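You operate a simulated robot arm through the tools that you are given. There is no shell and no other tool.

The job below is to be done with a simulated robot arm. You get a single attempt, and the scene is never put back.

JOB
Put things in order on the clear end of the repair bench. At the end: the blue reel (marked "350 C") stands on top of the white box (marked "INK"); the yellow nut driver stands where the red nut driver stood; the red nut driver stands where the green nut driver stood; the green nut driver stands where the blue reel stood; whatever was shut is shut again. Leave all else as you found it, and nothing knocked over.

The check looks at the end state, three seconds after you hand in, the way a careful person would. Anything else that was tipped, shoved, dropped, spilled or broken makes it a failure.

ROBOT AND FRAMES
A 6-joint arm with a two-finger parallel gripper, fixed in place. Base frame: the origin is at the foot of the arm, x ahead of it, y to its left, z up; the work surface is at about z = 0.76. Units: m, rad, N and s.
With the tool pointing down near the work surface it reaches from about 0.3 to 0.74 m from the base axis. Its first joint turns from -1.152 to 1.152 rad. Payload 2.45 kg.
Tool frame: the origin (TCP) lies between the finger pads and is the grasp point; the fingertips stand 0.024 m ahead of it; z points along the fingers, y is the line along which they close. Largest opening 0.068 m; finger width 0.017, thickness 0.01; the body of the gripper, 0.04 by 0.07 m, starts 0.041 m behind the TCP.
Orientation is told as [roll, pitch, yaw] about the base's x, y, z axes, in that order, counted from this pose: with the fingers straight down and closing along the base's y, the tool's x points along the base's -x, its y along +y and its z along -z.

CONTROLS
- The arm moves only by the tool play_rows. Its argument "deltas" is a list that holds one entry, the list of rows, each a list of 7 numbers: the gripper command, from -1 (fully open) to 1 (shut), values between in proportion, then the shift along the tool's x, y, z in m, then the turn, a rotation vector about the tool's x, y, z in rad. In form: [[[claw, tx, ty, tz, rx, ry, rz], ...]]. A call has 1 to 20 rows; each row is the pose to reach, as a shift and turn from the pose commanded when the call began, along the tool's axes at that moment. Rows are played at 5 a second. More than 0.05 m and 0.15 rad between two rows, or a gripper value outside its range, and nothing of the call is played. A pose out of reach is approached as far as the arm can. The call stops where the force on the tool passes 40 N (or 10 N more than at its start, if that is more) or the arm is blocked; 0.2 s more then pass. Each finger travels about 0.108 m/s and halts on what it meets, pressing with about 34 N; the grip force reading is that of the motor and also rises with nothing between the fingers. The clock runs only during rows and for 0.2 s after the last one: add rows that repeat a pose to give the fingers time. The reply holds the time, the measured pose of the TCP, the force on the tool along the base axes, the opening and the grip force, in the units named above and with some noise, with the torque about the TCP (base axes, N m) and any sound that the robot's microphone picked up.
- Cameras (640 x 400 px; columns grow to the right, rows downward): "scene" is fixed at [0.1784, 0.4277, 1.4578]; the picture's right is [-0.61, -0.79, 0.00], its down [-0.50, 0.38, -0.78] and it looks along [0.62, -0.47, -0.63] (base axes); focal length 344 px, centre (320, 200). "wrist" rides on the gripper at [0.084, 0.011, -0.075] in the tool frame; the picture's right is [-0.13, 0.99, 0.00], its down [-0.60, -0.08, -0.79] and it looks along [-0.79, -0.10, 0.61] (tool axes); focal length 251 px, centre (320, 200). There is no depth. A picture from a camera that has moved, and an enlarged one, comes with that camera's place and axes in the base frame and with its lens.
- capture(camera): a new picture of that camera. No time passes.
- close_up(camera, box): a new picture of the part [left, top, right, bottom] of that camera's present view, enlarged. No time passes.
- sign_off(): hands the job in; it is judged then, once.

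Nothing tells you positions but the pictures and the camera data. Unless the task says otherwise, let go and move clear before handing in.

The tools are called after ">>>" as a command line: name --argument value ..., lists and objects as JSON in quotes. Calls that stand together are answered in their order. play_rows: Moves the arm, as the interface text tells. Its arguments: {"type":"object","properties":{"deltas":{"type":"array","items":{"type":"array","items":{"type":"array","items":{"type":"number"}}}}},"required":["deltas"]} The other tools are called the same way: capture (camera) takes a picture; close_up (camera, box) takes an enlarged picture of a part of a camera's view; sign_off () hands the job in.

At the start:

```text
t: 0.0
ee_pos: [0.4991, 0.013, 1.0514]
ee_rot: [0.0, -0.001, 0.0]
wrist_force: [-0.4, -0.5, 0.3]
moment: [-0.01, 0.02, -0.01]
opening: 0.0681
grip_force: 0.1
```

scene: 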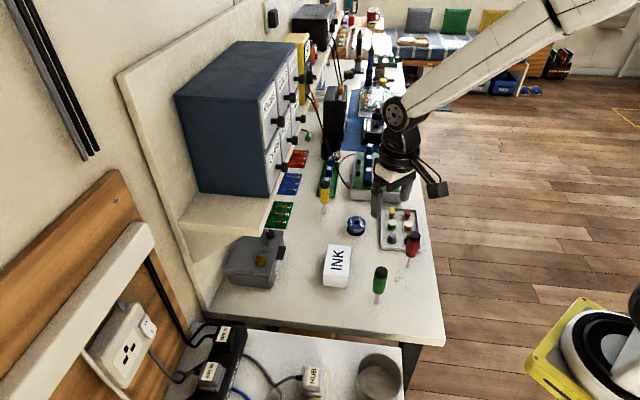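
wrist: 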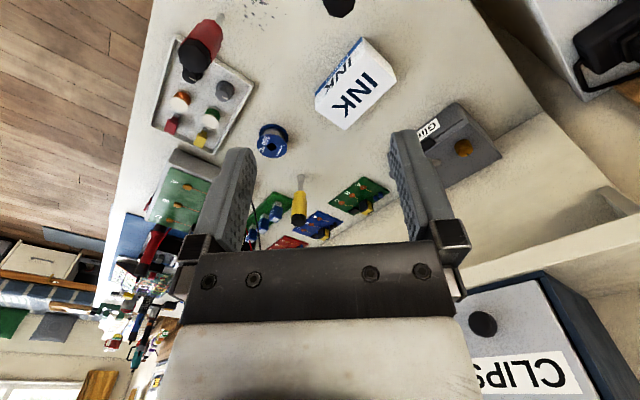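

I see a bench with a white INK box, a small blue reel, and yellow, red and green nut drivers, each standing up. I will look closer at each before moving anything.

>>> close_up --camera "scene" --box '[290, 140, 450, 240]'

>>> close_up --camera "scene" --box '[290, 220, 450, 320]'

>>> close_up --camera "wrist" --box '[130, 0, 450, 200]'

>>> close_up --camera "scene" --box '[200, 180, 360, 280]'

```text
4.00 times, centred on (370, 190) of scene
camera zoom: at [0.1784, 0.4277, 1.4578], right [-0.61, -0.79, 0.0], down [-0.5, 0.38, -0.78], along [0.62, -0.47, -0.63], focal length 1378 px, centre (120, 240)
```

zoom: 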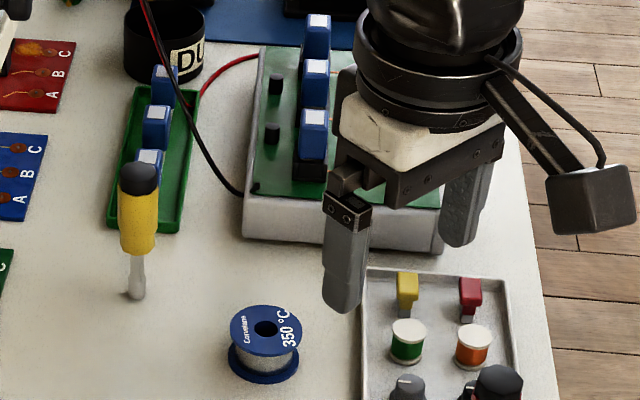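

```text
4.00 times, centred on (370, 270) of scene
camera zoom: at [0.1784, 0.4277, 1.4578], right [-0.61, -0.79, 0.0], down [-0.5, 0.38, -0.78], along [0.62, -0.47, -0.63], focal length 1378 px, centre (120, -80)
```

zoom: 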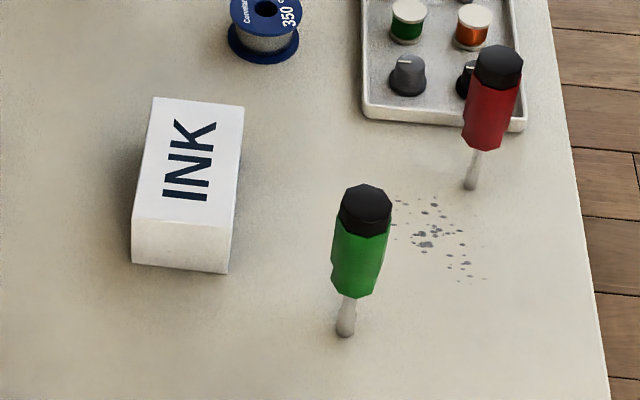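

```text
2.00 times, centred on (290, 100) of wrist
camera zoom: at [0.4136, 0.0245, 1.1255], right [0.13, 0.99, 0.0], down [0.6, -0.08, 0.79], along [0.79, -0.1, -0.61], focal length 503 px, centre (380, 400)
```

zoom: 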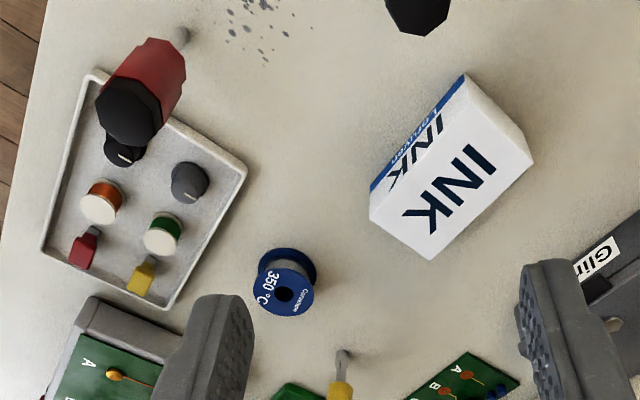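

```text
4.00 times, centred on (280, 230) of scene
camera zoom: at [0.1784, 0.4277, 1.4578], right [-0.61, -0.79, 0.0], down [-0.5, 0.38, -0.78], along [0.62, -0.47, -0.63], focal length 1378 px, centre (480, 80)
```

zoom: 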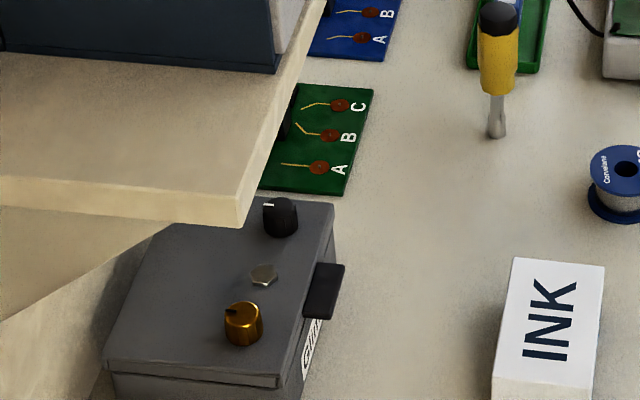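

The reel looks to be at about (0.685, -0.094), the box centre at (0.605, 0.043), green at (0.474, 0.033), red at (0.504, -0.11) and yellow far out at (0.80, -0.065). I will first hover over the reel and look at it with the wrist camera to refine its position.

>>> play_rows --deltas '[[[-1, -0.027, -0.015, 0.018, 0, 0, 0], [-1, -0.054, -0.031, 0.036, 0, 0, 0], [-1, -0.081, -0.046, 0.055, 0, 0, 0], [-1, -0.108, -0.062, 0.075, 0, 0, 0], [-1, -0.135, -0.077, 0.095, 0, 0, 0], [-1, -0.162, -0.092, 0.113, 0, 0, 0], [-1, -0.186, -0.107, 0.131, 0, 0, 0], [-1, -0.186, -0.107, 0.131, 0, 0, 0], [-1, -0.186, -0.107, 0.131, 0, 0, 0]]]'

>>> capture --camera "wrist"

>>> capture --camera "scene"

```text
t: 2.0
ee_pos: [0.6843, -0.0944, 0.9218]
ee_rot: [0.0, 0.0, 0.0]
wrist_force: [1.3, 0.0, 0.0]
moment: [0.02, -0.01, 0.02]
opening: 0.068
grip_force: 0.1
```

```text
taken
camera wrist: at [0.6003, -0.083, 0.9946], right [0.13, 0.99, 0.0], down [0.6, -0.08, 0.79], along [0.79, -0.1, -0.61], focal length 251 px, centre (320, 200)
```

wrist: 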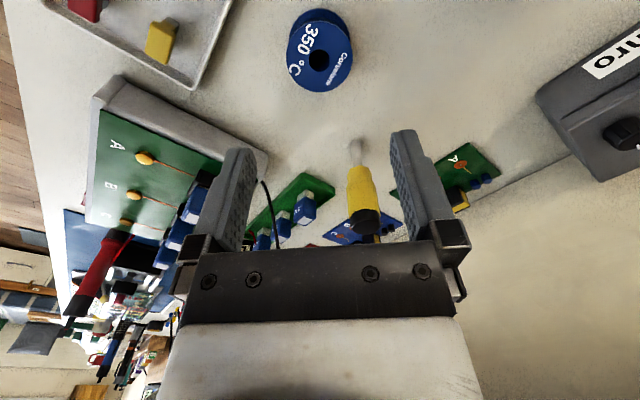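

```text
taken
```

scene: 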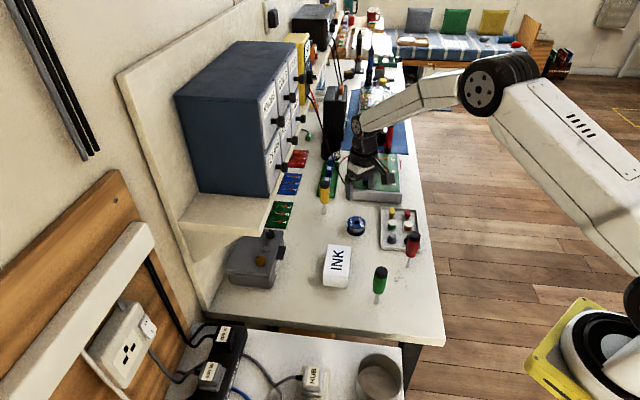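

The hover gives a good view: the reel's top is at about z = 0.791 with its centre near (0.688, -0.0955), diameter about 0.05. I will correct slightly, drop to just above it and check again.

>>> play_rows --deltas '[[[-1, -0.0035, -0.001, 0.02, 0, 0, 0], [-1, -0.0035, -0.001, 0.05, 0, 0, 0], [-1, -0.0035, -0.001, 0.08, 0, 0, 0], [-1, -0.0035, -0.001, 0.096, 0, 0, 0], [-1, -0.0035, -0.001, 0.096, 0, 0, 0]]]'

>>> capture --camera "wrist"

```text
t: 3.2
ee_pos: [0.687, -0.0954, 0.8235]
ee_rot: [-0.001, 0.0, -0.001]
wrist_force: [-0.1, -0.1, 0.2]
moment: [0.02, -0.01, 0.02]
opening: 0.0682
grip_force: 0.1
```

```text
taken
camera wrist: at [0.6031, -0.0833, 0.898], right [0.13, 0.99, 0.0], down [0.6, -0.08, 0.79], along [0.79, -0.1, -0.61], focal length 251 px, centre (320, 200)
```

wrist: 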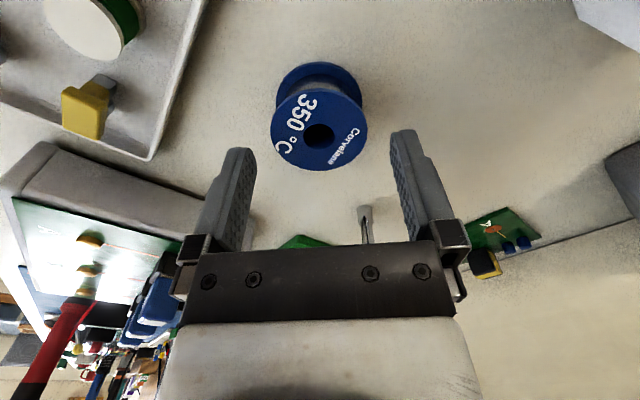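

The reel is well centred under the gripper. I will go down around it and close slowly.

>>> play_rows --deltas '[[[-1, 0.0005, 0, 0.015, 0, 0, 0], [-1, 0.0005, 0, 0.028, 0, 0, 0], [-1, 0.0005, 0, 0.036, 0, 0, 0], [-1, 0.0005, 0, 0.036, 0, 0, 0], [-0.7, 0.0005, 0, 0.036, 0, 0, 0], [-0.55, 0.0005, 0, 0.036, 0, 0, 0], [-0.48, 0.0005, 0, 0.036, 0, 0, 0], [-0.4, 0.0005, 0, 0.036, 0, 0, 0], [0, 0.0005, 0, 0.036, 0, 0, 0], [0.5, 0.0005, 0, 0.036, 0, 0, 0], [0.5, 0.0005, 0, 0.036, 0, 0, 0]]]'

>>> capture --camera "wrist"

```text
t: 5.6
ee_pos: [0.6873, -0.0941, 0.7896]
ee_rot: [0.0, -0.001, 0.0]
wrist_force: [-0.3, 0.5, 0.6]
moment: [-0.01, -0.02, 0.01]
opening: 0.0512
grip_force: 34.1
```

```text
taken
camera wrist: at [0.6029, -0.0828, 0.8623], right [0.13, 0.99, 0.0], down [0.6, -0.08, 0.79], along [0.79, -0.1, -0.61], focal length 251 px, centre (320, 200)
```

wrist: 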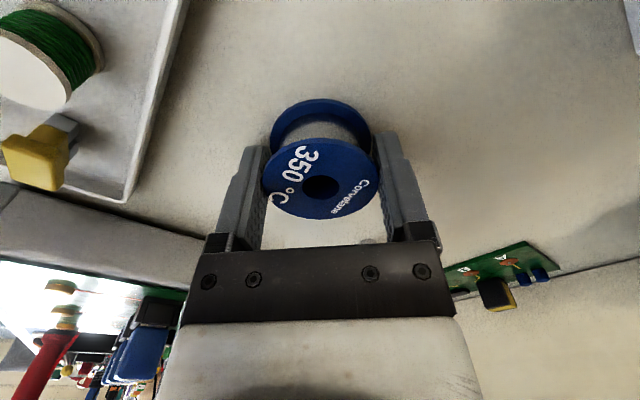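

The reel is gripped firmly (opening 0.051). I will lift it straight up and look at how it hangs.

>>> play_rows --deltas '[[[0.5, 0, 0, -0.01, 0, 0, 0], [0.5, 0, 0, -0.03, 0, 0, 0], [0.5, 0, 0, -0.06, 0, 0, 0], [0.5, 0, 0, -0.1, 0, 0, 0], [0.5, 0, 0, -0.14, 0, 0, 0], [0.5, 0, 0, -0.18, 0, 0, 0], [0.5, 0, 0, -0.18, 0, 0, 0]]]'

>>> capture --camera "wrist"

>>> close_up --camera "scene" --box '[290, 140, 450, 240]'

```text
t: 7.2
ee_pos: [0.6873, -0.0944, 0.9681]
ee_rot: [0.001, 0.0, -0.001]
wrist_force: [1.0, -0.4, 0.1]
moment: [-0.02, 0.01, -0.02]
opening: 0.0168
grip_force: 0.1
```

```text
taken
camera wrist: at [0.6026, -0.0833, 1.0428], right [0.13, 0.99, 0.0], down [0.6, -0.08, 0.79], along [0.79, -0.1, -0.61], focal length 251 px, centre (320, 200)
```

wrist: 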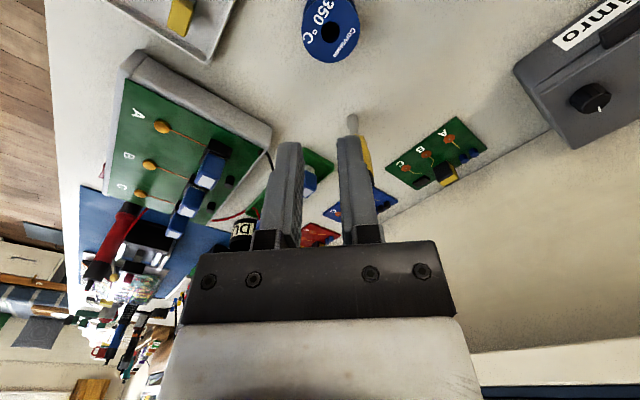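

```text
4.00 times, centred on (370, 190) of scene
camera zoom: at [0.1784, 0.4277, 1.4578], right [-0.61, -0.79, 0.0], down [-0.5, 0.38, -0.78], along [0.62, -0.47, -0.63], focal length 1378 px, centre (120, 240)
```

zoom: 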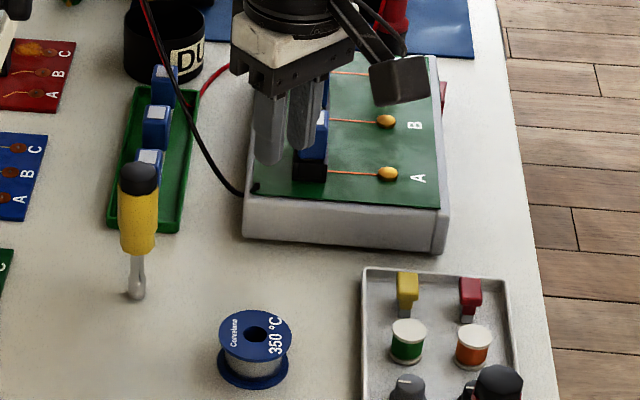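

The reel slipped out of the fingers on the way up: it is still standing upright, but about 9 mm further along +y than before. I note its original spot as (0.687, -0.095) and will look closely at its shape before a better grip.

>>> close_up --camera "scene" --box '[336, 205, 376, 245]'

>>> close_up --camera "wrist" --box '[280, 0, 380, 80]'

```text
10.00 times, centred on (356, 225) of scene
camera zoom: at [0.1784, 0.4277, 1.4578], right [-0.61, -0.79, 0.0], down [-0.5, 0.38, -0.78], along [0.62, -0.47, -0.63], focal length 3444 px, centre (-40, -50)
```

zoom: 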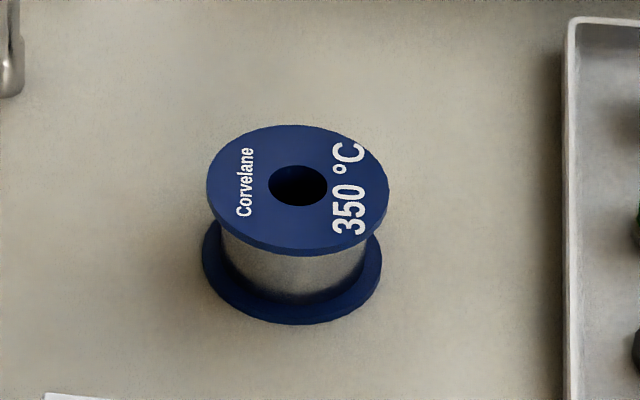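

```text
5.00 times, centred on (330, 40) of wrist
camera zoom: at [0.6026, -0.0833, 1.0428], right [0.13, 0.99, 0.0], down [0.6, -0.08, 0.79], along [0.79, -0.1, -0.61], focal length 1257 px, centre (270, 1000)
```

zoom: 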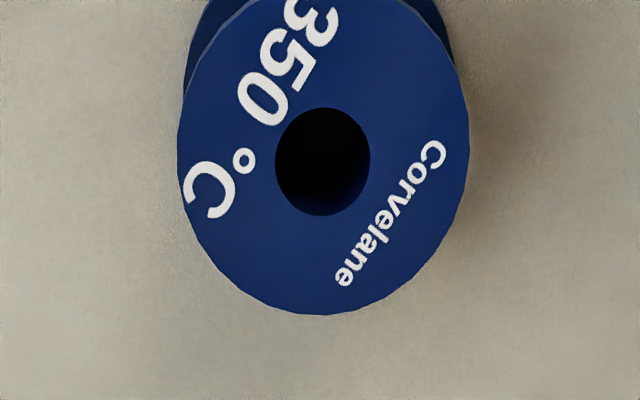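

The reel stands flat at about (0.687, -0.086), with thin (about 3 mm) flanges; last time the fingertips only held the top one. I will re-centre, open, and go lower so that both flanges are held.

>>> play_rows --deltas '[[[-0.3, 0, 0.004, 0, 0, 0, 0], [-1, 0, 0.0085, 0.0, 0, 0, 0], [-1, 0, 0.0085, 0.03, 0, 0, 0], [-1, 0, 0.0085, 0.07, 0, 0, 0], [-1, 0, 0.0085, 0.11, 0, 0, 0], [-1, 0, 0.0085, 0.14, 0, 0, 0], [-1, 0, 0.0085, 0.144, 0, 0, 0], [-1, 0, 0.0085, 0.144, 0, 0, 0]]]'

>>> capture --camera "wrist"

```text
t: 9.0
ee_pos: [0.6867, -0.0869, 0.8244]
ee_rot: [0.0, 0.0, 0.002]
wrist_force: [0.5, 0.3, -0.3]
moment: [-0.01, -0.01, -0.02]
opening: 0.0678
grip_force: 0.0
```

```text
taken
camera wrist: at [0.6023, -0.0747, 0.898], right [0.13, 0.99, 0.0], down [0.6, -0.08, 0.79], along [0.79, -0.1, -0.61], focal length 251 px, centre (320, 200)
```

wrist: 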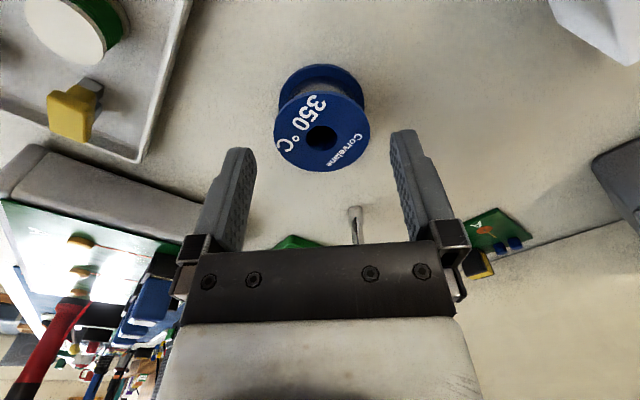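

It is within about 1 mm of centre. I will descend carefully to near the table and check the force before closing.

>>> play_rows --deltas '[[[-1, -0.001, 0.001, 0.015, 0, 0, 0], [-1, -0.001, 0.001, 0.028, 0, 0, 0], [-1, -0.001, 0.001, 0.035, 0, 0, 0], [-1, -0.001, 0.001, 0.037, 0, 0, 0], [-1, -0.001, 0.001, 0.038, 0, 0, 0], [-1, -0.001, 0.001, 0.039, 0, 0, 0], [-1, -0.001, 0.001, 0.039, 0, 0, 0]]]'

>>> capture --camera "wrist"

>>> close_up --camera "scene" --box '[326, 195, 386, 245]'

```text
t: 10.6
ee_pos: [0.6876, -0.0854, 0.7851]
ee_rot: [0.0, 0.001, -0.001]
wrist_force: [-0.4, -0.8, 0.0]
moment: [-0.01, 0.0, -0.01]
opening: 0.0679
grip_force: 0.1
```

```text
taken
camera wrist: at [0.6036, -0.074, 0.8597], right [0.13, 0.99, 0.0], down [0.6, -0.08, 0.79], along [0.79, -0.1, -0.61], focal length 251 px, centre (320, 200)
```

wrist: 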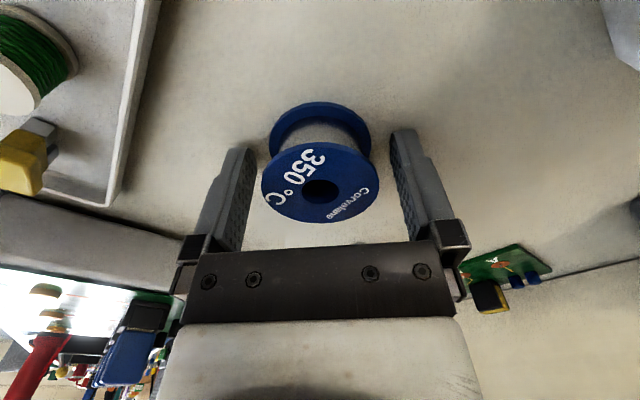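

```text
8.00 times, centred on (356, 220) of scene
camera zoom: at [0.1784, 0.4277, 1.4578], right [-0.61, -0.79, 0.0], down [-0.5, 0.38, -0.78], along [0.62, -0.47, -0.63], focal length 2755 px, centre (32, 40)
```

zoom: 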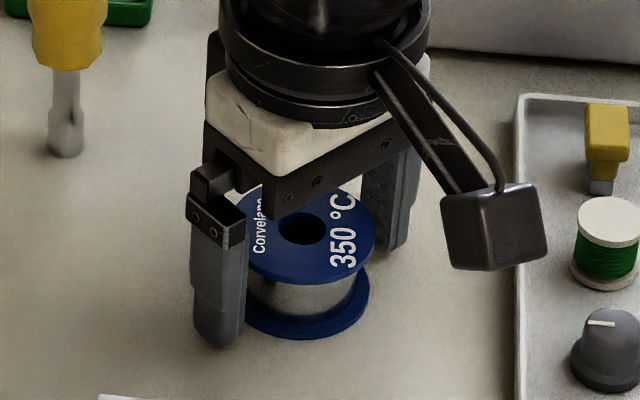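

No contact with the table, and both fingers straddle the reel evenly. I will close fully and lift a few millimetres to feel whether it holds.

>>> play_rows --deltas '[[[-0.7, 0, 0, 0, 0, 0, 0], [-0.55, 0, 0, 0, 0, 0, 0], [-0.48, 0, 0, 0, 0, 0, 0], [-0.42, 0, 0, 0, 0, 0, 0], [0, 0, 0, 0, 0, 0, 0], [1, 0, 0, 0, 0, 0, 0], [1, 0, 0, 0, 0, 0, 0]]]'

>>> play_rows --deltas '[[[1, 0, 0, -0.001, 0, 0, 0], [1, 0, 0, -0.002, 0, 0, 0], [1, 0, 0, -0.003, 0, 0, 0], [1, 0, 0, -0.004, 0, 0, 0], [1, 0, 0, -0.004, 0, 0, 0]]]'

>>> capture --camera "wrist"

>>> close_up --camera "scene" --box '[326, 195, 386, 245]'

```text
t: 12.2
ee_pos: [0.6883, -0.0845, 0.7859]
ee_rot: [-0.001, 0.001, 0.0]
wrist_force: [0.4, -0.8, -0.5]
moment: [0.03, 0.03, 0.01]
opening: 0.05
grip_force: 34.9
```

```text
t: 13.4
ee_pos: [0.6871, -0.0854, 0.7904]
ee_rot: [0.0, -0.002, 0.0]
wrist_force: [0.4, -0.4, -1.7]
moment: [0.0, -0.01, -0.04]
opening: 0.0499
grip_force: 34.1
```

```text
taken
camera wrist: at [0.6036, -0.0742, 0.8637], right [0.13, 0.99, 0.0], down [0.6, -0.08, 0.79], along [0.79, -0.1, -0.61], focal length 251 px, centre (320, 200)
```

wrist: 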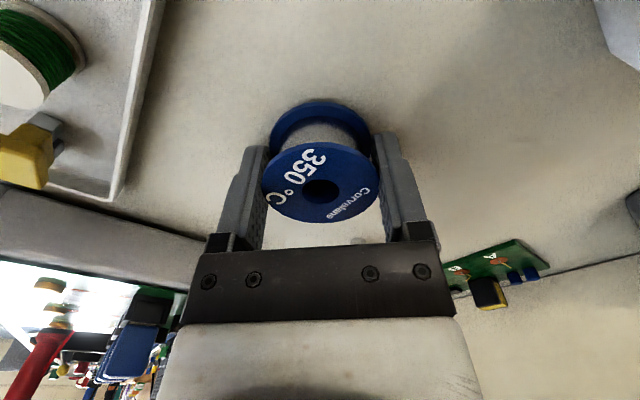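

```text
8.00 times, centred on (356, 220) of scene
camera zoom: at [0.1784, 0.4277, 1.4578], right [-0.61, -0.79, 0.0], down [-0.5, 0.38, -0.78], along [0.62, -0.47, -0.63], focal length 2755 px, centre (32, 40)
```

zoom: 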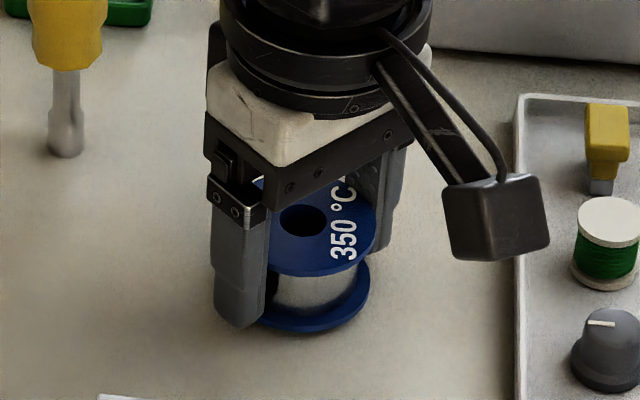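

Now the grip is clean (opening 0.050 with about 1.7 N of weight carried). I will lift on gently.

>>> play_rows --deltas '[[[1, 0, 0, -0.004, 0, 0, 0], [1, 0, 0, -0.01, 0, 0, 0], [1, 0, 0, -0.018, 0, 0, 0], [1, 0, 0, -0.028, 0, 0, 0], [1, 0, 0, -0.04, 0, 0, 0], [1, 0, 0, -0.054, 0, 0, 0], [1, 0, 0, -0.07, 0, 0, 0], [1, 0, 0, -0.086, 0, 0, 0], [1, 0, 0, -0.102, 0, 0, 0], [1, 0, 0, -0.118, 0, 0, 0], [1, 0, 0, -0.132, 0, 0, 0], [1, 0, 0, -0.142, 0, 0, 0], [1, 0, 0, -0.148, 0, 0, 0], [1, 0, 0, -0.15, 0, 0, 0], [1, 0, 0, -0.15, 0, 0, 0]]]'

>>> capture --camera "wrist"

>>> close_up --camera "scene" --box '[290, 140, 450, 240]'

```text
t: 16.6
ee_pos: [0.6873, -0.0854, 0.9383]
ee_rot: [-0.001, -0.001, 0.0]
wrist_force: [0.4, 0.1, -0.3]
moment: [0.0, -0.01, -0.03]
opening: 0.0497
grip_force: 33.9
```

```text
taken
camera wrist: at [0.6032, -0.074, 1.0135], right [0.13, 0.99, 0.0], down [0.6, -0.08, 0.79], along [0.79, -0.1, -0.61], focal length 251 px, centre (320, 200)
```

wrist: 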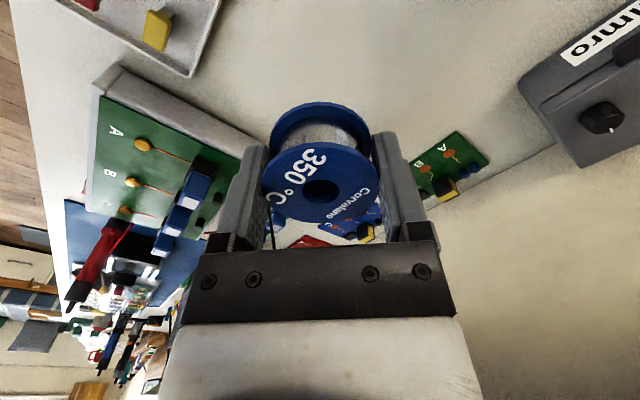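

```text
4.00 times, centred on (370, 190) of scene
camera zoom: at [0.1784, 0.4277, 1.4578], right [-0.61, -0.79, 0.0], down [-0.5, 0.38, -0.78], along [0.62, -0.47, -0.63], focal length 1378 px, centre (120, 240)
```

zoom: 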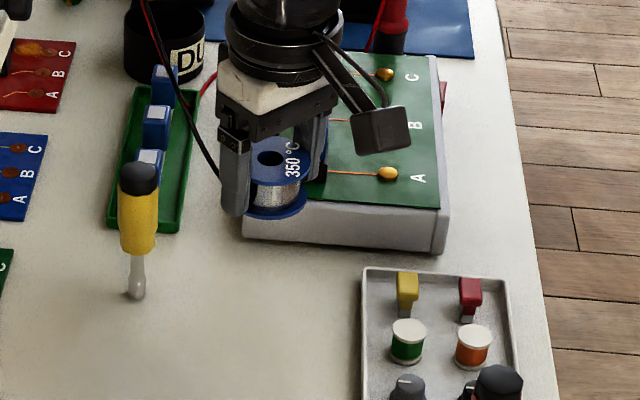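

The reel hangs level and secure. Next I will carry it up and across to a viewpoint beside the INK box, turning the wrist about 45° so that the camera stays clear of the green driver.

>>> play_rows --deltas '[[[1, 0.006, 0.008, -0.01, 0, 0, 0.04], [1, 0.018, 0.024, -0.024, 0, 0, 0.11], [1, 0.032, 0.043, -0.038, 0, 0, 0.19], [1, 0.047, 0.063, -0.05, 0, 0, 0.28], [1, 0.062, 0.083, -0.06, 0, 0, 0.37], [1, 0.077, 0.103, -0.07, 0, 0, 0.46], [1, 0.092, 0.123, -0.08, 0, 0, 0.55], [1, 0.107, 0.143, -0.09, 0, 0, 0.64], [1, 0.12, 0.16, -0.097, 0, 0, 0.71], [1, 0.129, 0.172, -0.101, 0, 0, 0.76], [1, 0.133, 0.178, -0.102, 0, 0, 0.785], [1, 0.133, 0.178, -0.102, 0, 0, 0.785]]]'

>>> capture --camera "wrist"

>>> capture --camera "scene"

```text
t: 19.2
ee_pos: [0.5542, 0.0936, 1.0415]
ee_rot: [-0.001, 0.0, -0.785]
wrist_force: [0.7, -0.4, -1.3]
moment: [-0.01, -0.01, 0.04]
opening: 0.0497
grip_force: 33.7
```

```text
taken
camera wrist: at [0.5028, 0.1607, 1.1154], right [0.79, 0.61, 0.0], down [0.37, -0.48, 0.79], along [0.48, -0.63, -0.61], focal length 251 px, centre (320, 200)
```

wrist: 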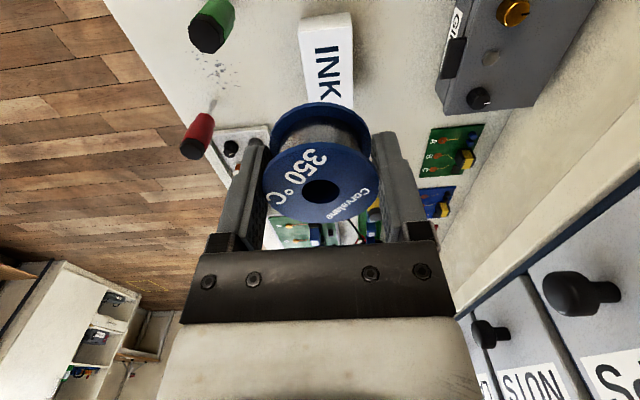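

```text
taken
```

scene: 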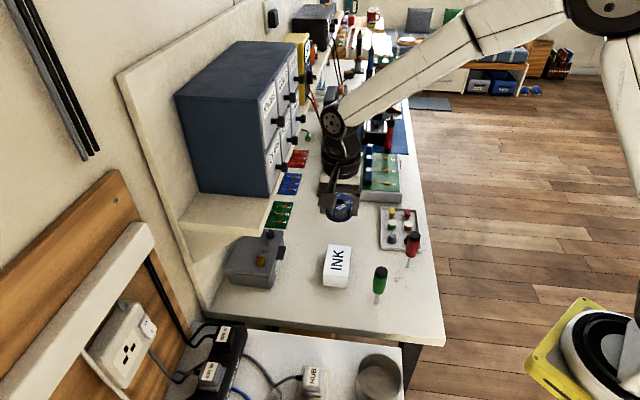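

The box is visible ahead of the reel. I will enlarge it to fix its centre and direction.

>>> close_up --camera "wrist" --box '[260, 0, 420, 110]'

>>> close_up --camera "scene" --box '[310, 235, 374, 299]'

```text
3.64 times, centred on (340, 55) of wrist
camera zoom: at [0.5028, 0.1607, 1.1154], right [0.79, 0.61, 0.0], down [0.37, -0.48, 0.79], along [0.48, -0.63, -0.61], focal length 914 px, centre (247, 727)
```

zoom: 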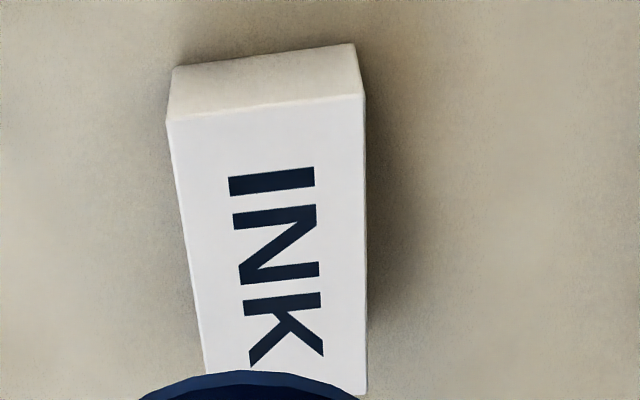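

```text
6.25 times, centred on (342, 267) of scene
camera zoom: at [0.1784, 0.4277, 1.4578], right [-0.61, -0.79, 0.0], down [-0.5, 0.38, -0.78], along [0.62, -0.47, -0.63], focal length 2152 px, centre (182, -219)
```

zoom: 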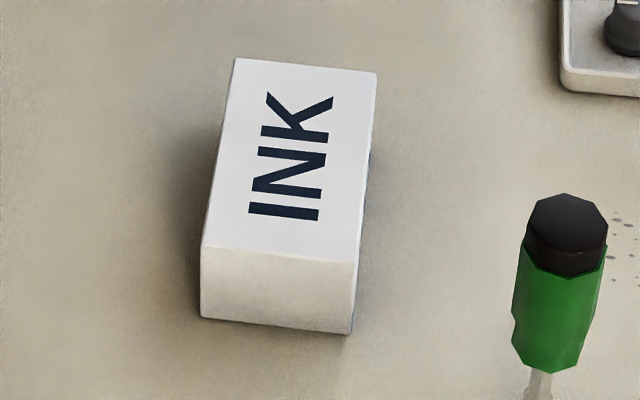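

The box centre comes out at (0.6055, 0.0445) with its long side along the present tool x, and its top is near z = 0.80. I will move over it and descend to about 2 cm above.

>>> play_rows --deltas '[[[1, -0.015, 0.0004, 0, 0, 0, 0], [1, -0.036, 0.0008, 0, 0, 0, 0], [1, -0.058, 0.0012, 0.005, 0, 0, 0], [1, -0.071, 0.0016, 0.02, 0, 0, 0], [1, -0.071, 0.0016, 0.05, 0, 0, 0], [1, -0.071, 0.0016, 0.08, 0, 0, 0], [1, -0.071, 0.0016, 0.11, 0, 0, 0], [1, -0.071, 0.0016, 0.14, 0, 0, 0], [1, -0.071, 0.0016, 0.165, 0, 0, 0], [1, -0.071, 0.0016, 0.185, 0, 0, 0], [1, -0.071, 0.0016, 0.192, 0, 0, 0], [1, -0.071, 0.0016, 0.192, 0, 0, 0]]]'

>>> capture --camera "wrist"

>>> close_up --camera "scene" --box '[300, 215, 396, 295]'

```text
t: 21.8
ee_pos: [0.6078, 0.0445, 0.8495]
ee_rot: [0.0, 0.0, -0.786]
wrist_force: [-0.2, -1.0, -1.3]
moment: [-0.02, -0.01, -0.02]
opening: 0.0458
grip_force: 34.0
```

```text
taken
camera wrist: at [0.5549, 0.1113, 0.9233], right [0.79, 0.61, 0.0], down [0.37, -0.48, 0.79], along [0.48, -0.63, -0.61], focal length 251 px, centre (320, 200)
```

wrist: 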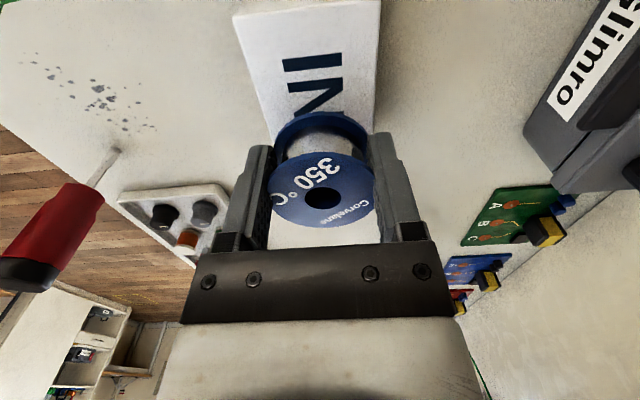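

```text
5.00 times, centred on (348, 255) of scene
camera zoom: at [0.1784, 0.4277, 1.4578], right [-0.61, -0.79, 0.0], down [-0.5, 0.38, -0.78], along [0.62, -0.47, -0.63], focal length 1722 px, centre (180, -75)
```

zoom: 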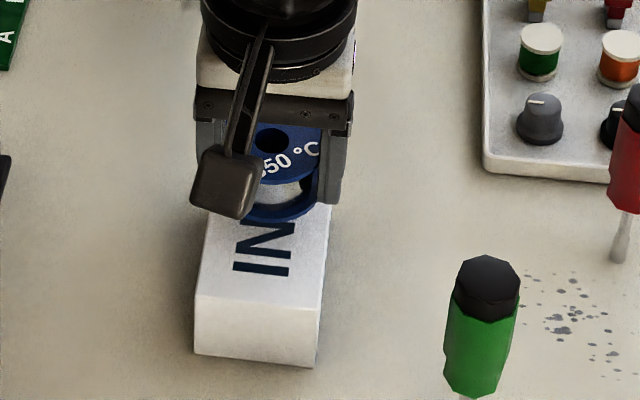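

The reel has crept forward in the fingers (opening now 0.046), so I need to set it down soon. It is above the box already; I will look closely at its pose before lowering.

>>> close_up --camera "wrist" --box '[220, 90, 420, 250]'

>>> close_up --camera "scene" --box '[330, 230, 378, 270]'

```text
2.50 times, centred on (320, 170) of wrist
camera zoom: at [0.5549, 0.1113, 0.9233], right [0.79, 0.61, 0.0], down [0.37, -0.48, 0.79], along [0.48, -0.63, -0.61], focal length 629 px, centre (320, 275)
```

zoom: 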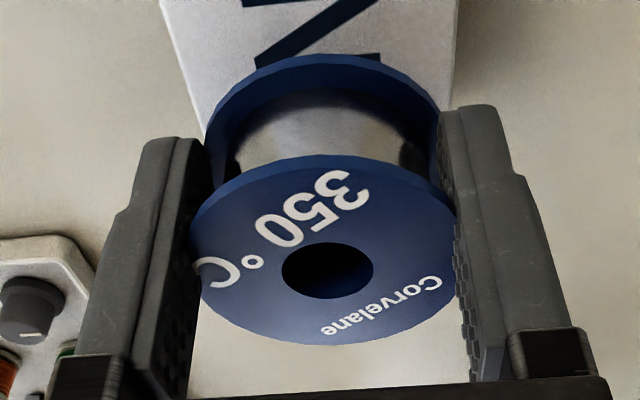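

```text
10.00 times, centred on (354, 250) of scene
camera zoom: at [0.1784, 0.4277, 1.4578], right [-0.61, -0.79, 0.0], down [-0.5, 0.38, -0.78], along [0.62, -0.47, -0.63], focal length 3444 px, centre (-20, -300)
```

zoom: 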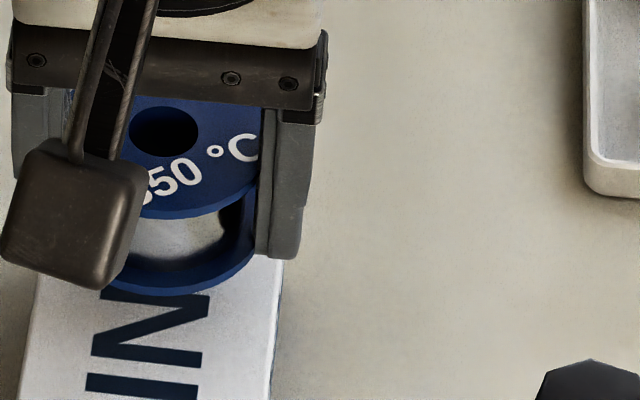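

The reel is still level and clamped, about 1 cm forward of the finger centre but well within the box's long side. I will lower straight down slowly.

>>> play_rows --deltas '[[[1, 0, 0, 0.002, 0, 0, 0], [1, 0, 0, 0.005, 0, 0, 0], [1, 0, 0, 0.008, 0, 0, 0], [1, 0, 0, 0.011, 0, 0, 0], [1, 0, 0, 0.013, 0, 0, 0]]]'

>>> close_up --camera "wrist" --box '[220, 90, 420, 250]'

>>> close_up --camera "scene" --box '[318, 220, 378, 270]'

```text
t: 23.0
ee_pos: [0.6075, 0.0435, 0.836]
ee_rot: [0.0, 0.0, -0.784]
wrist_force: [1.0, -0.1, -1.7]
moment: [0.02, 0.01, 0.0]
opening: 0.0455
grip_force: 34.1
```

```text
2.50 times, centred on (320, 170) of wrist
camera zoom: at [0.5544, 0.1111, 0.9104], right [0.79, 0.61, 0.0], down [0.37, -0.48, 0.79], along [0.48, -0.63, -0.61], focal length 629 px, centre (320, 275)
```

zoom: 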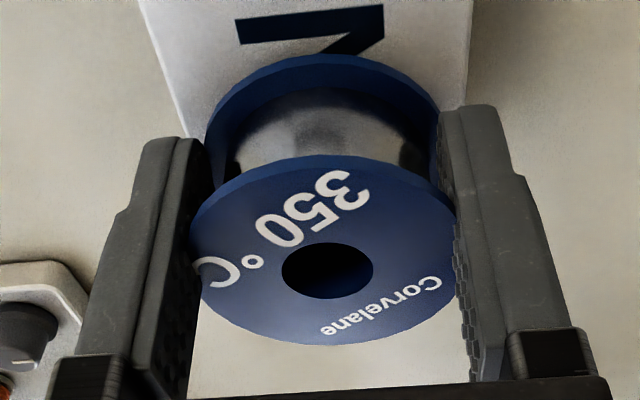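

```text
8.00 times, centred on (348, 245) of scene
camera zoom: at [0.1784, 0.4277, 1.4578], right [-0.61, -0.79, 0.0], down [-0.5, 0.38, -0.78], along [0.62, -0.47, -0.63], focal length 2755 px, centre (96, -160)
```

zoom: 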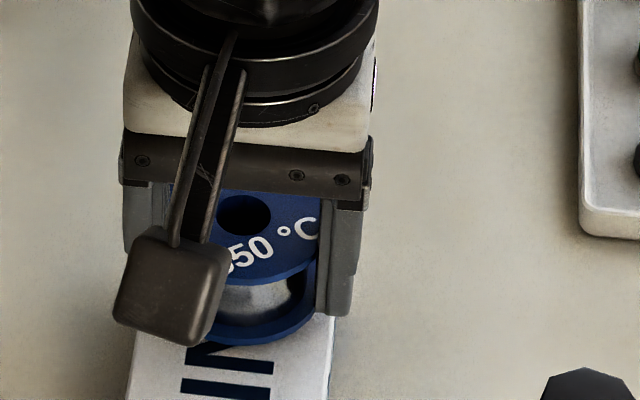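

Stable so far. I will continue in 1 mm steps and watch the vertical force for contact with the box.

>>> play_rows --deltas '[[[1, 0, 0, 0.001, 0, 0, 0], [1, 0, 0, 0.002, 0, 0, 0], [1, 0, 0, 0.003, 0, 0, 0], [1, 0, 0, 0.004, 0, 0, 0], [1, 0, 0, 0.004, 0, 0, 0]]]'

>>> play_rows --deltas '[[[1, 0, 0, 0.001, 0, 0, 0], [1, 0, 0, 0.001, 0, 0, 0]]]'

>>> play_rows --deltas '[[[1, 0, 0, 0.001, 0, 0, 0], [1, 0, 0, 0.001, 0, 0, 0]]]'

>>> close_up --camera "wrist" --box '[220, 90, 420, 250]'

>>> close_up --camera "scene" --box '[318, 220, 378, 270]'

```text
t: 24.2
ee_pos: [0.6069, 0.0434, 0.8321]
ee_rot: [-0.001, 0.0, -0.785]
wrist_force: [-0.2, -0.4, -0.7]
moment: [0.02, 0.0, 0.0]
opening: 0.0456
grip_force: 34.1
```

```text
t: 24.8
ee_pos: [0.6068, 0.0429, 0.8317]
ee_rot: [0.001, 0.0, -0.785]
wrist_force: [-0.4, -0.5, -1.0]
moment: [0.0, -0.04, 0.01]
opening: 0.0453
grip_force: 33.9
```

```text
t: 25.4
ee_pos: [0.6072, 0.0435, 0.8304]
ee_rot: [0.001, 0.0, -0.784]
wrist_force: [-2.8, 0.1, 5.9]
moment: [-0.1, 0.08, 0.0]
opening: 0.0456
grip_force: 33.7
```

```text
2.50 times, centred on (320, 170) of wrist
camera zoom: at [0.5547, 0.111, 0.9049], right [0.79, 0.61, 0.0], down [0.37, -0.48, 0.79], along [0.48, -0.63, -0.61], focal length 629 px, centre (320, 275)
```

zoom: 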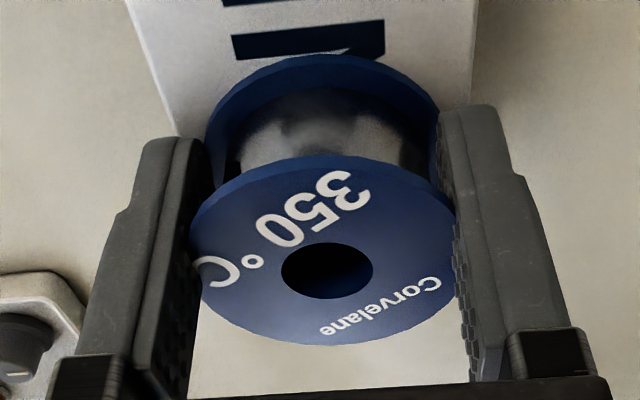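

```text
8.00 times, centred on (348, 245) of scene
camera zoom: at [0.1782, 0.4277, 1.4578], right [-0.61, -0.79, 0.0], down [-0.5, 0.38, -0.78], along [0.62, -0.47, -0.63], focal length 2755 px, centre (96, -160)
```

zoom: 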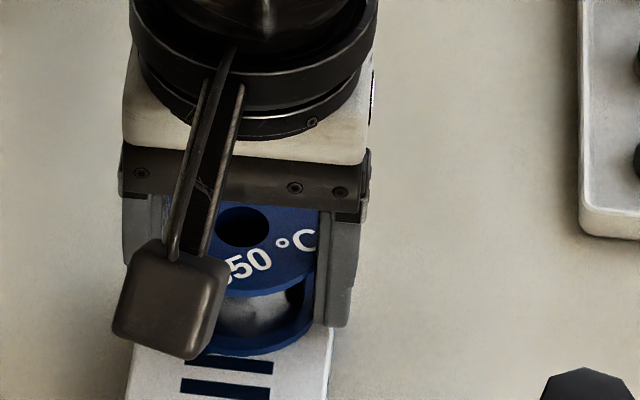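

The reel has touched the box (about 6 N upward). I will open gradually so that it settles flat.

>>> play_rows --deltas '[[[0, 0, 0, 0, 0, 0, 0], [-0.25, 0, 0, 0, 0, 0, 0], [-0.32, 0, 0, 0, 0, 0, 0], [-0.35, 0, 0, 0, 0, 0, 0], [-0.38, 0, 0, 0, 0, 0, 0], [-0.42, 0, 0, 0, 0, 0, 0], [-0.48, 0, 0, 0, 0, 0, 0], [-0.6, 0, 0, 0, 0, 0, 0], [-0.8, 0, 0, 0, 0, 0, 0], [-1, 0, 0, 0, 0, 0, 0], [-1, 0, 0, 0, 0, 0, 0]]]'

>>> capture --camera "wrist"

>>> close_up --camera "scene" --box '[300, 215, 396, 295]'

```text
t: 27.8
ee_pos: [0.6068, 0.0418, 0.8298]
ee_rot: [0.001, 0.0, -0.785]
wrist_force: [0.5, -1.5, 1.1]
moment: [0.02, 0.02, 0.01]
opening: 0.0679
grip_force: 0.1
```

```text
taken
camera wrist: at [0.5546, 0.111, 0.9045], right [0.79, 0.61, 0.0], down [0.37, -0.48, 0.79], along [0.48, -0.63, -0.61], focal length 251 px, centre (320, 200)
```

wrist: 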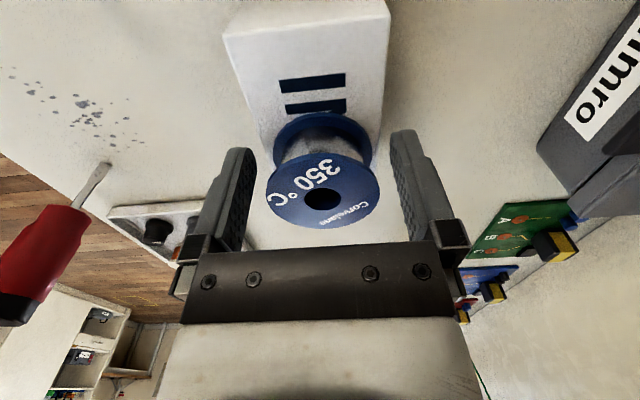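

```text
5.00 times, centred on (348, 255) of scene
camera zoom: at [0.1784, 0.4277, 1.4578], right [-0.61, -0.79, 0.0], down [-0.5, 0.38, -0.78], along [0.62, -0.47, -0.63], focal length 1722 px, centre (180, -75)
```

zoom: 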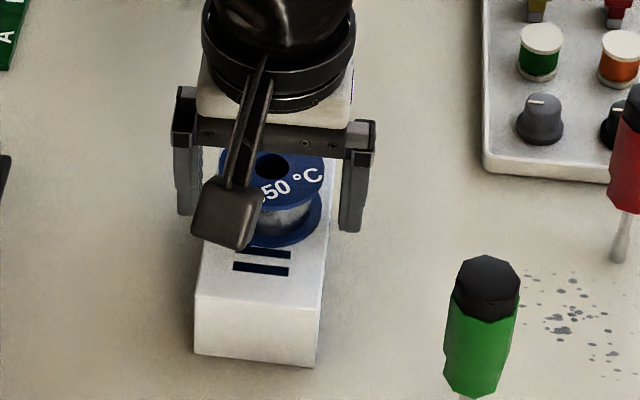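

Released; the reel stands on the box. I will raise the gripper straight up and inspect it.

>>> play_rows --deltas '[[[-1, 0, 0, -0.01, 0, 0, 0], [-1, 0, 0, -0.03, 0, 0, 0], [-1, 0, 0, -0.06, 0, 0, 0], [-1, 0, 0, -0.1, 0, 0, 0], [-1, 0.02, 0, -0.14, 0, 0, 0], [-1, 0.045, 0, -0.17, 0, 0, 0], [-1, 0.06, 0, -0.18, 0, 0, 0], [-1, 0.06, 0, -0.18, 0, 0, 0]]]'

>>> capture --camera "wrist"

>>> close_up --camera "scene" --box '[300, 215, 396, 295]'

>>> close_up --camera "wrist" --box '[250, 0, 410, 120]'

```text
t: 29.6
ee_pos: [0.563, 0.0853, 1.0116]
ee_rot: [0.0, 0.0, -0.786]
wrist_force: [-0.1, -0.3, -0.7]
moment: [0.01, 0.0, 0.01]
opening: 0.0678
grip_force: 0.0
```

```text
taken
camera wrist: at [0.5112, 0.1529, 1.0845], right [0.79, 0.61, 0.0], down [0.37, -0.48, 0.79], along [0.48, -0.63, -0.61], focal length 251 px, centre (320, 200)
```

wrist: 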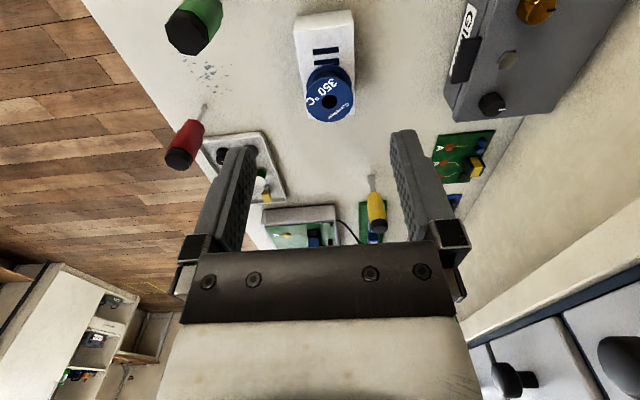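

```text
5.00 times, centred on (348, 255) of scene
camera zoom: at [0.1784, 0.4277, 1.4578], right [-0.61, -0.79, 0.0], down [-0.5, 0.38, -0.78], along [0.62, -0.47, -0.63], focal length 1722 px, centre (180, -75)
```

zoom: 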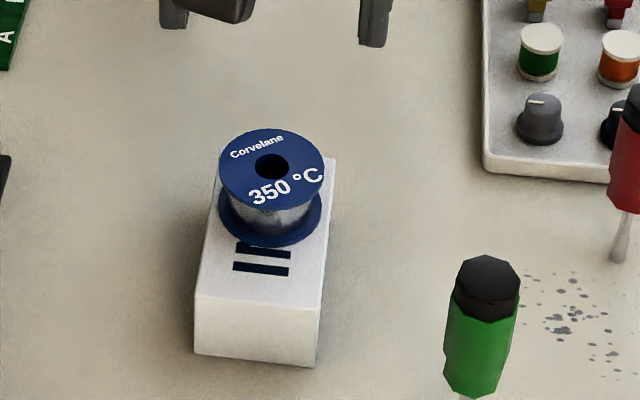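

```text
3.33 times, centred on (330, 60) of wrist
camera zoom: at [0.5112, 0.1529, 1.0845], right [0.79, 0.61, 0.0], down [0.37, -0.48, 0.79], along [0.48, -0.63, -0.61], focal length 838 px, centre (287, 667)
```

zoom: 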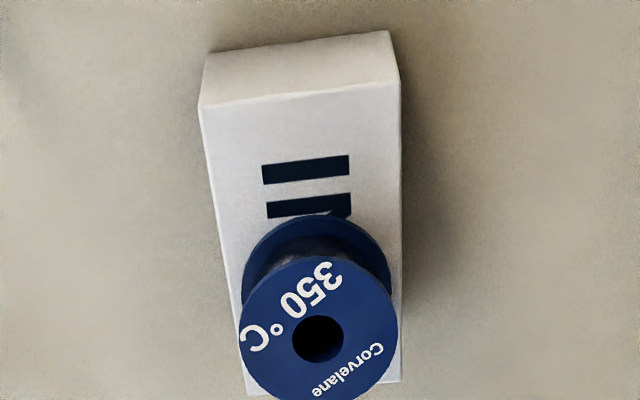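

The reel stands flat and fully on the INK box, and the box has not moved. Next comes the green driver: I will hover above it at about (0.474, 0.033) with the wrist turned back to zero yaw.

>>> play_rows --deltas '[[[-1, 0.003, -0.012, 0, 0, 0, -0.1], [-1, 0.0066, -0.025, 0.005, 0, 0, -0.2], [-1, 0.01, -0.038, 0.012, 0, 0, -0.3], [-1, 0.0135, -0.051, 0.02, 0, 0, -0.4], [-1, 0.017, -0.064, 0.028, 0, 0, -0.5], [-1, 0.0205, -0.077, 0.036, 0, 0, -0.6], [-1, 0.0235, -0.089, 0.044, 0, 0, -0.7], [-1, 0.0262, -0.0997, 0.05, 0, 0, -0.785], [-1, 0.0262, -0.0997, 0.05, 0, 0, -0.785], [-1, 0.0262, -0.0997, 0.05, 0, 0, -0.785]]]'

>>> capture --camera "wrist"

>>> close_up --camera "scene" --box '[340, 215, 440, 315]'

```text
t: 31.8
ee_pos: [0.4749, 0.0336, 0.9605]
ee_rot: [0.0, 0.0, -0.001]
wrist_force: [0.5, 0.0, 0.8]
moment: [0.01, -0.03, -0.01]
opening: 0.068
grip_force: 0.1
```

```text
taken
camera wrist: at [0.3906, 0.0451, 1.0346], right [0.13, 0.99, 0.0], down [0.6, -0.08, 0.79], along [0.79, -0.1, -0.61], focal length 251 px, centre (320, 200)
```

wrist: 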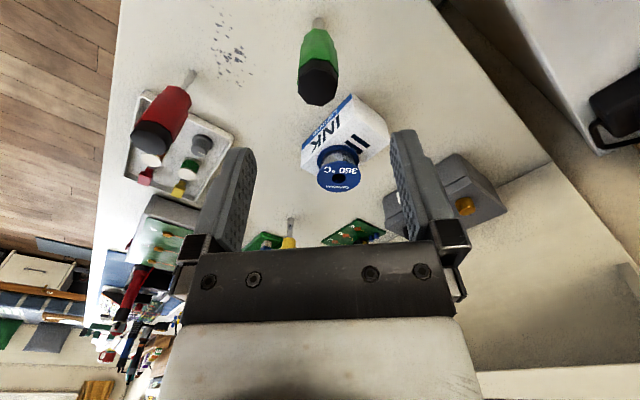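

```text
4.00 times, centred on (390, 265) of scene
camera zoom: at [0.1784, 0.4277, 1.4578], right [-0.61, -0.79, 0.0], down [-0.5, 0.38, -0.78], along [0.62, -0.47, -0.63], focal length 1378 px, centre (40, -60)
```

zoom: 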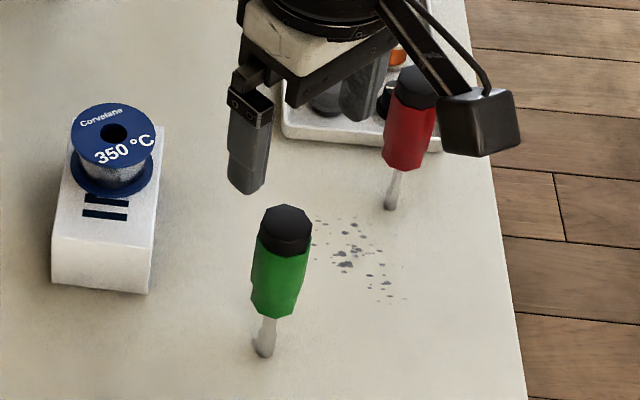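

I am above the green driver. I will enlarge the view to read its cap centre, foot and the handle's flats.

>>> close_up --camera "wrist" --box '[270, 0, 370, 120]'

>>> close_up --camera "wrist" --box '[110, 50, 230, 170]'

>>> close_up --camera "scene" --box '[355, 255, 405, 315]'

```text
3.33 times, centred on (320, 60) of wrist
camera zoom: at [0.3906, 0.0451, 1.0346], right [0.13, 0.99, 0.0], down [0.6, -0.08, 0.79], along [0.79, -0.1, -0.61], focal length 838 px, centre (320, 667)
```

zoom: 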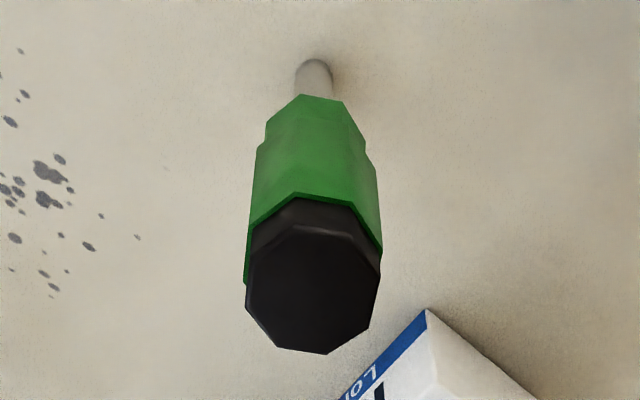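

```text
3.33 times, centred on (170, 110) of wrist
camera zoom: at [0.3906, 0.0451, 1.0346], right [0.13, 0.99, 0.0], down [0.6, -0.08, 0.79], along [0.79, -0.1, -0.61], focal length 838 px, centre (820, 500)
```

zoom: 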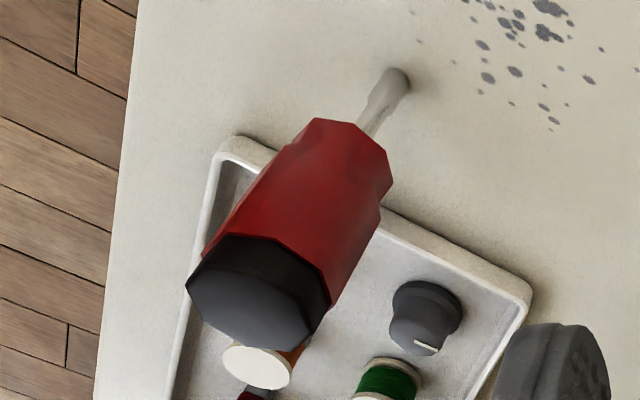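

```text
6.67 times, centred on (380, 285) of scene
camera zoom: at [0.1784, 0.4277, 1.4578], right [-0.61, -0.79, 0.0], down [-0.5, 0.38, -0.78], along [0.62, -0.47, -0.63], focal length 2296 px, centre (-80, -367)
```

zoom: 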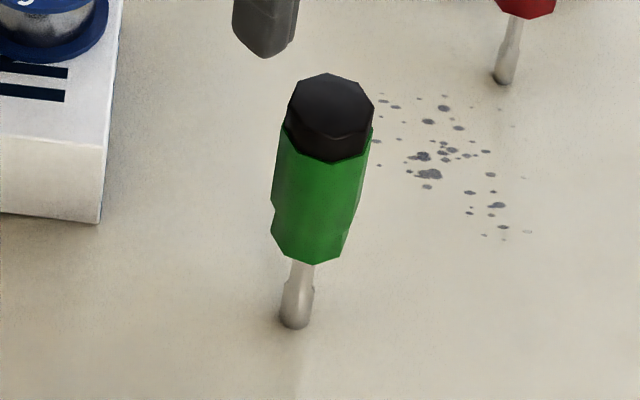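

The green driver's foot and cap both centre near (0.474, 0.032), with its top at z ≈ 0.878, and the octagonal handle has corners along x and y. I will turn the wrist about 20° so that the pads meet flats, centre on it and go a little lower to check.

>>> play_rows --deltas '[[[-1, 0.0006, -0.0016, 0, 0, 0, 0.12], [-1, 0.0006, -0.0016, 0.01, 0, 0, 0.24], [-1, 0.0006, -0.0016, 0.02, 0, 0, 0.36], [-1, 0.0006, -0.0016, 0.035, 0, 0, 0.36], [-1, 0.0006, -0.0016, 0.045, 0, 0, 0.36], [-1, 0.0006, -0.0016, 0.045, 0, 0, 0.36]]]'

>>> capture --camera "wrist"

>>> close_up --camera "wrist" --box '[240, 40, 400, 160]'

```text
t: 33.2
ee_pos: [0.474, 0.0329, 0.9153]
ee_rot: [0.0, 0.0, -0.361]
wrist_force: [-0.3, 0.8, -0.1]
moment: [-0.01, 0.02, 0.01]
opening: 0.0676
grip_force: 0.0
```

```text
taken
camera wrist: at [0.3989, 0.0725, 0.9895], right [0.47, 0.88, 0.0], down [0.54, -0.29, 0.79], along [0.7, -0.37, -0.61], focal length 251 px, centre (320, 200)
```

wrist: 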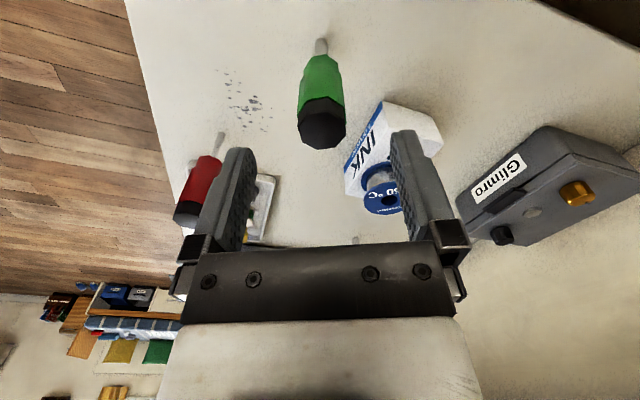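

```text
3.33 times, centred on (320, 100) of wrist
camera zoom: at [0.3989, 0.0725, 0.9895], right [0.47, 0.88, 0.0], down [0.54, -0.29, 0.79], along [0.7, -0.37, -0.61], focal length 838 px, centre (320, 533)
```

zoom: 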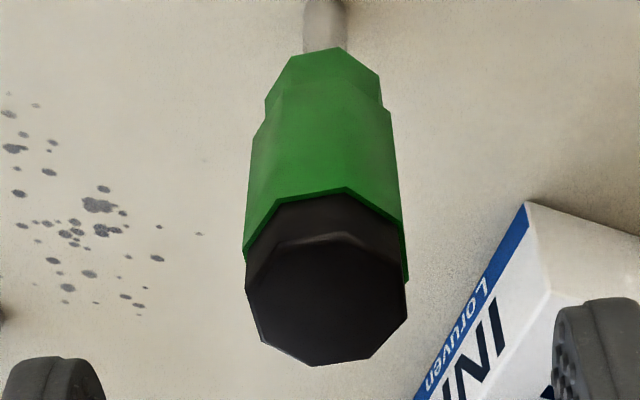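

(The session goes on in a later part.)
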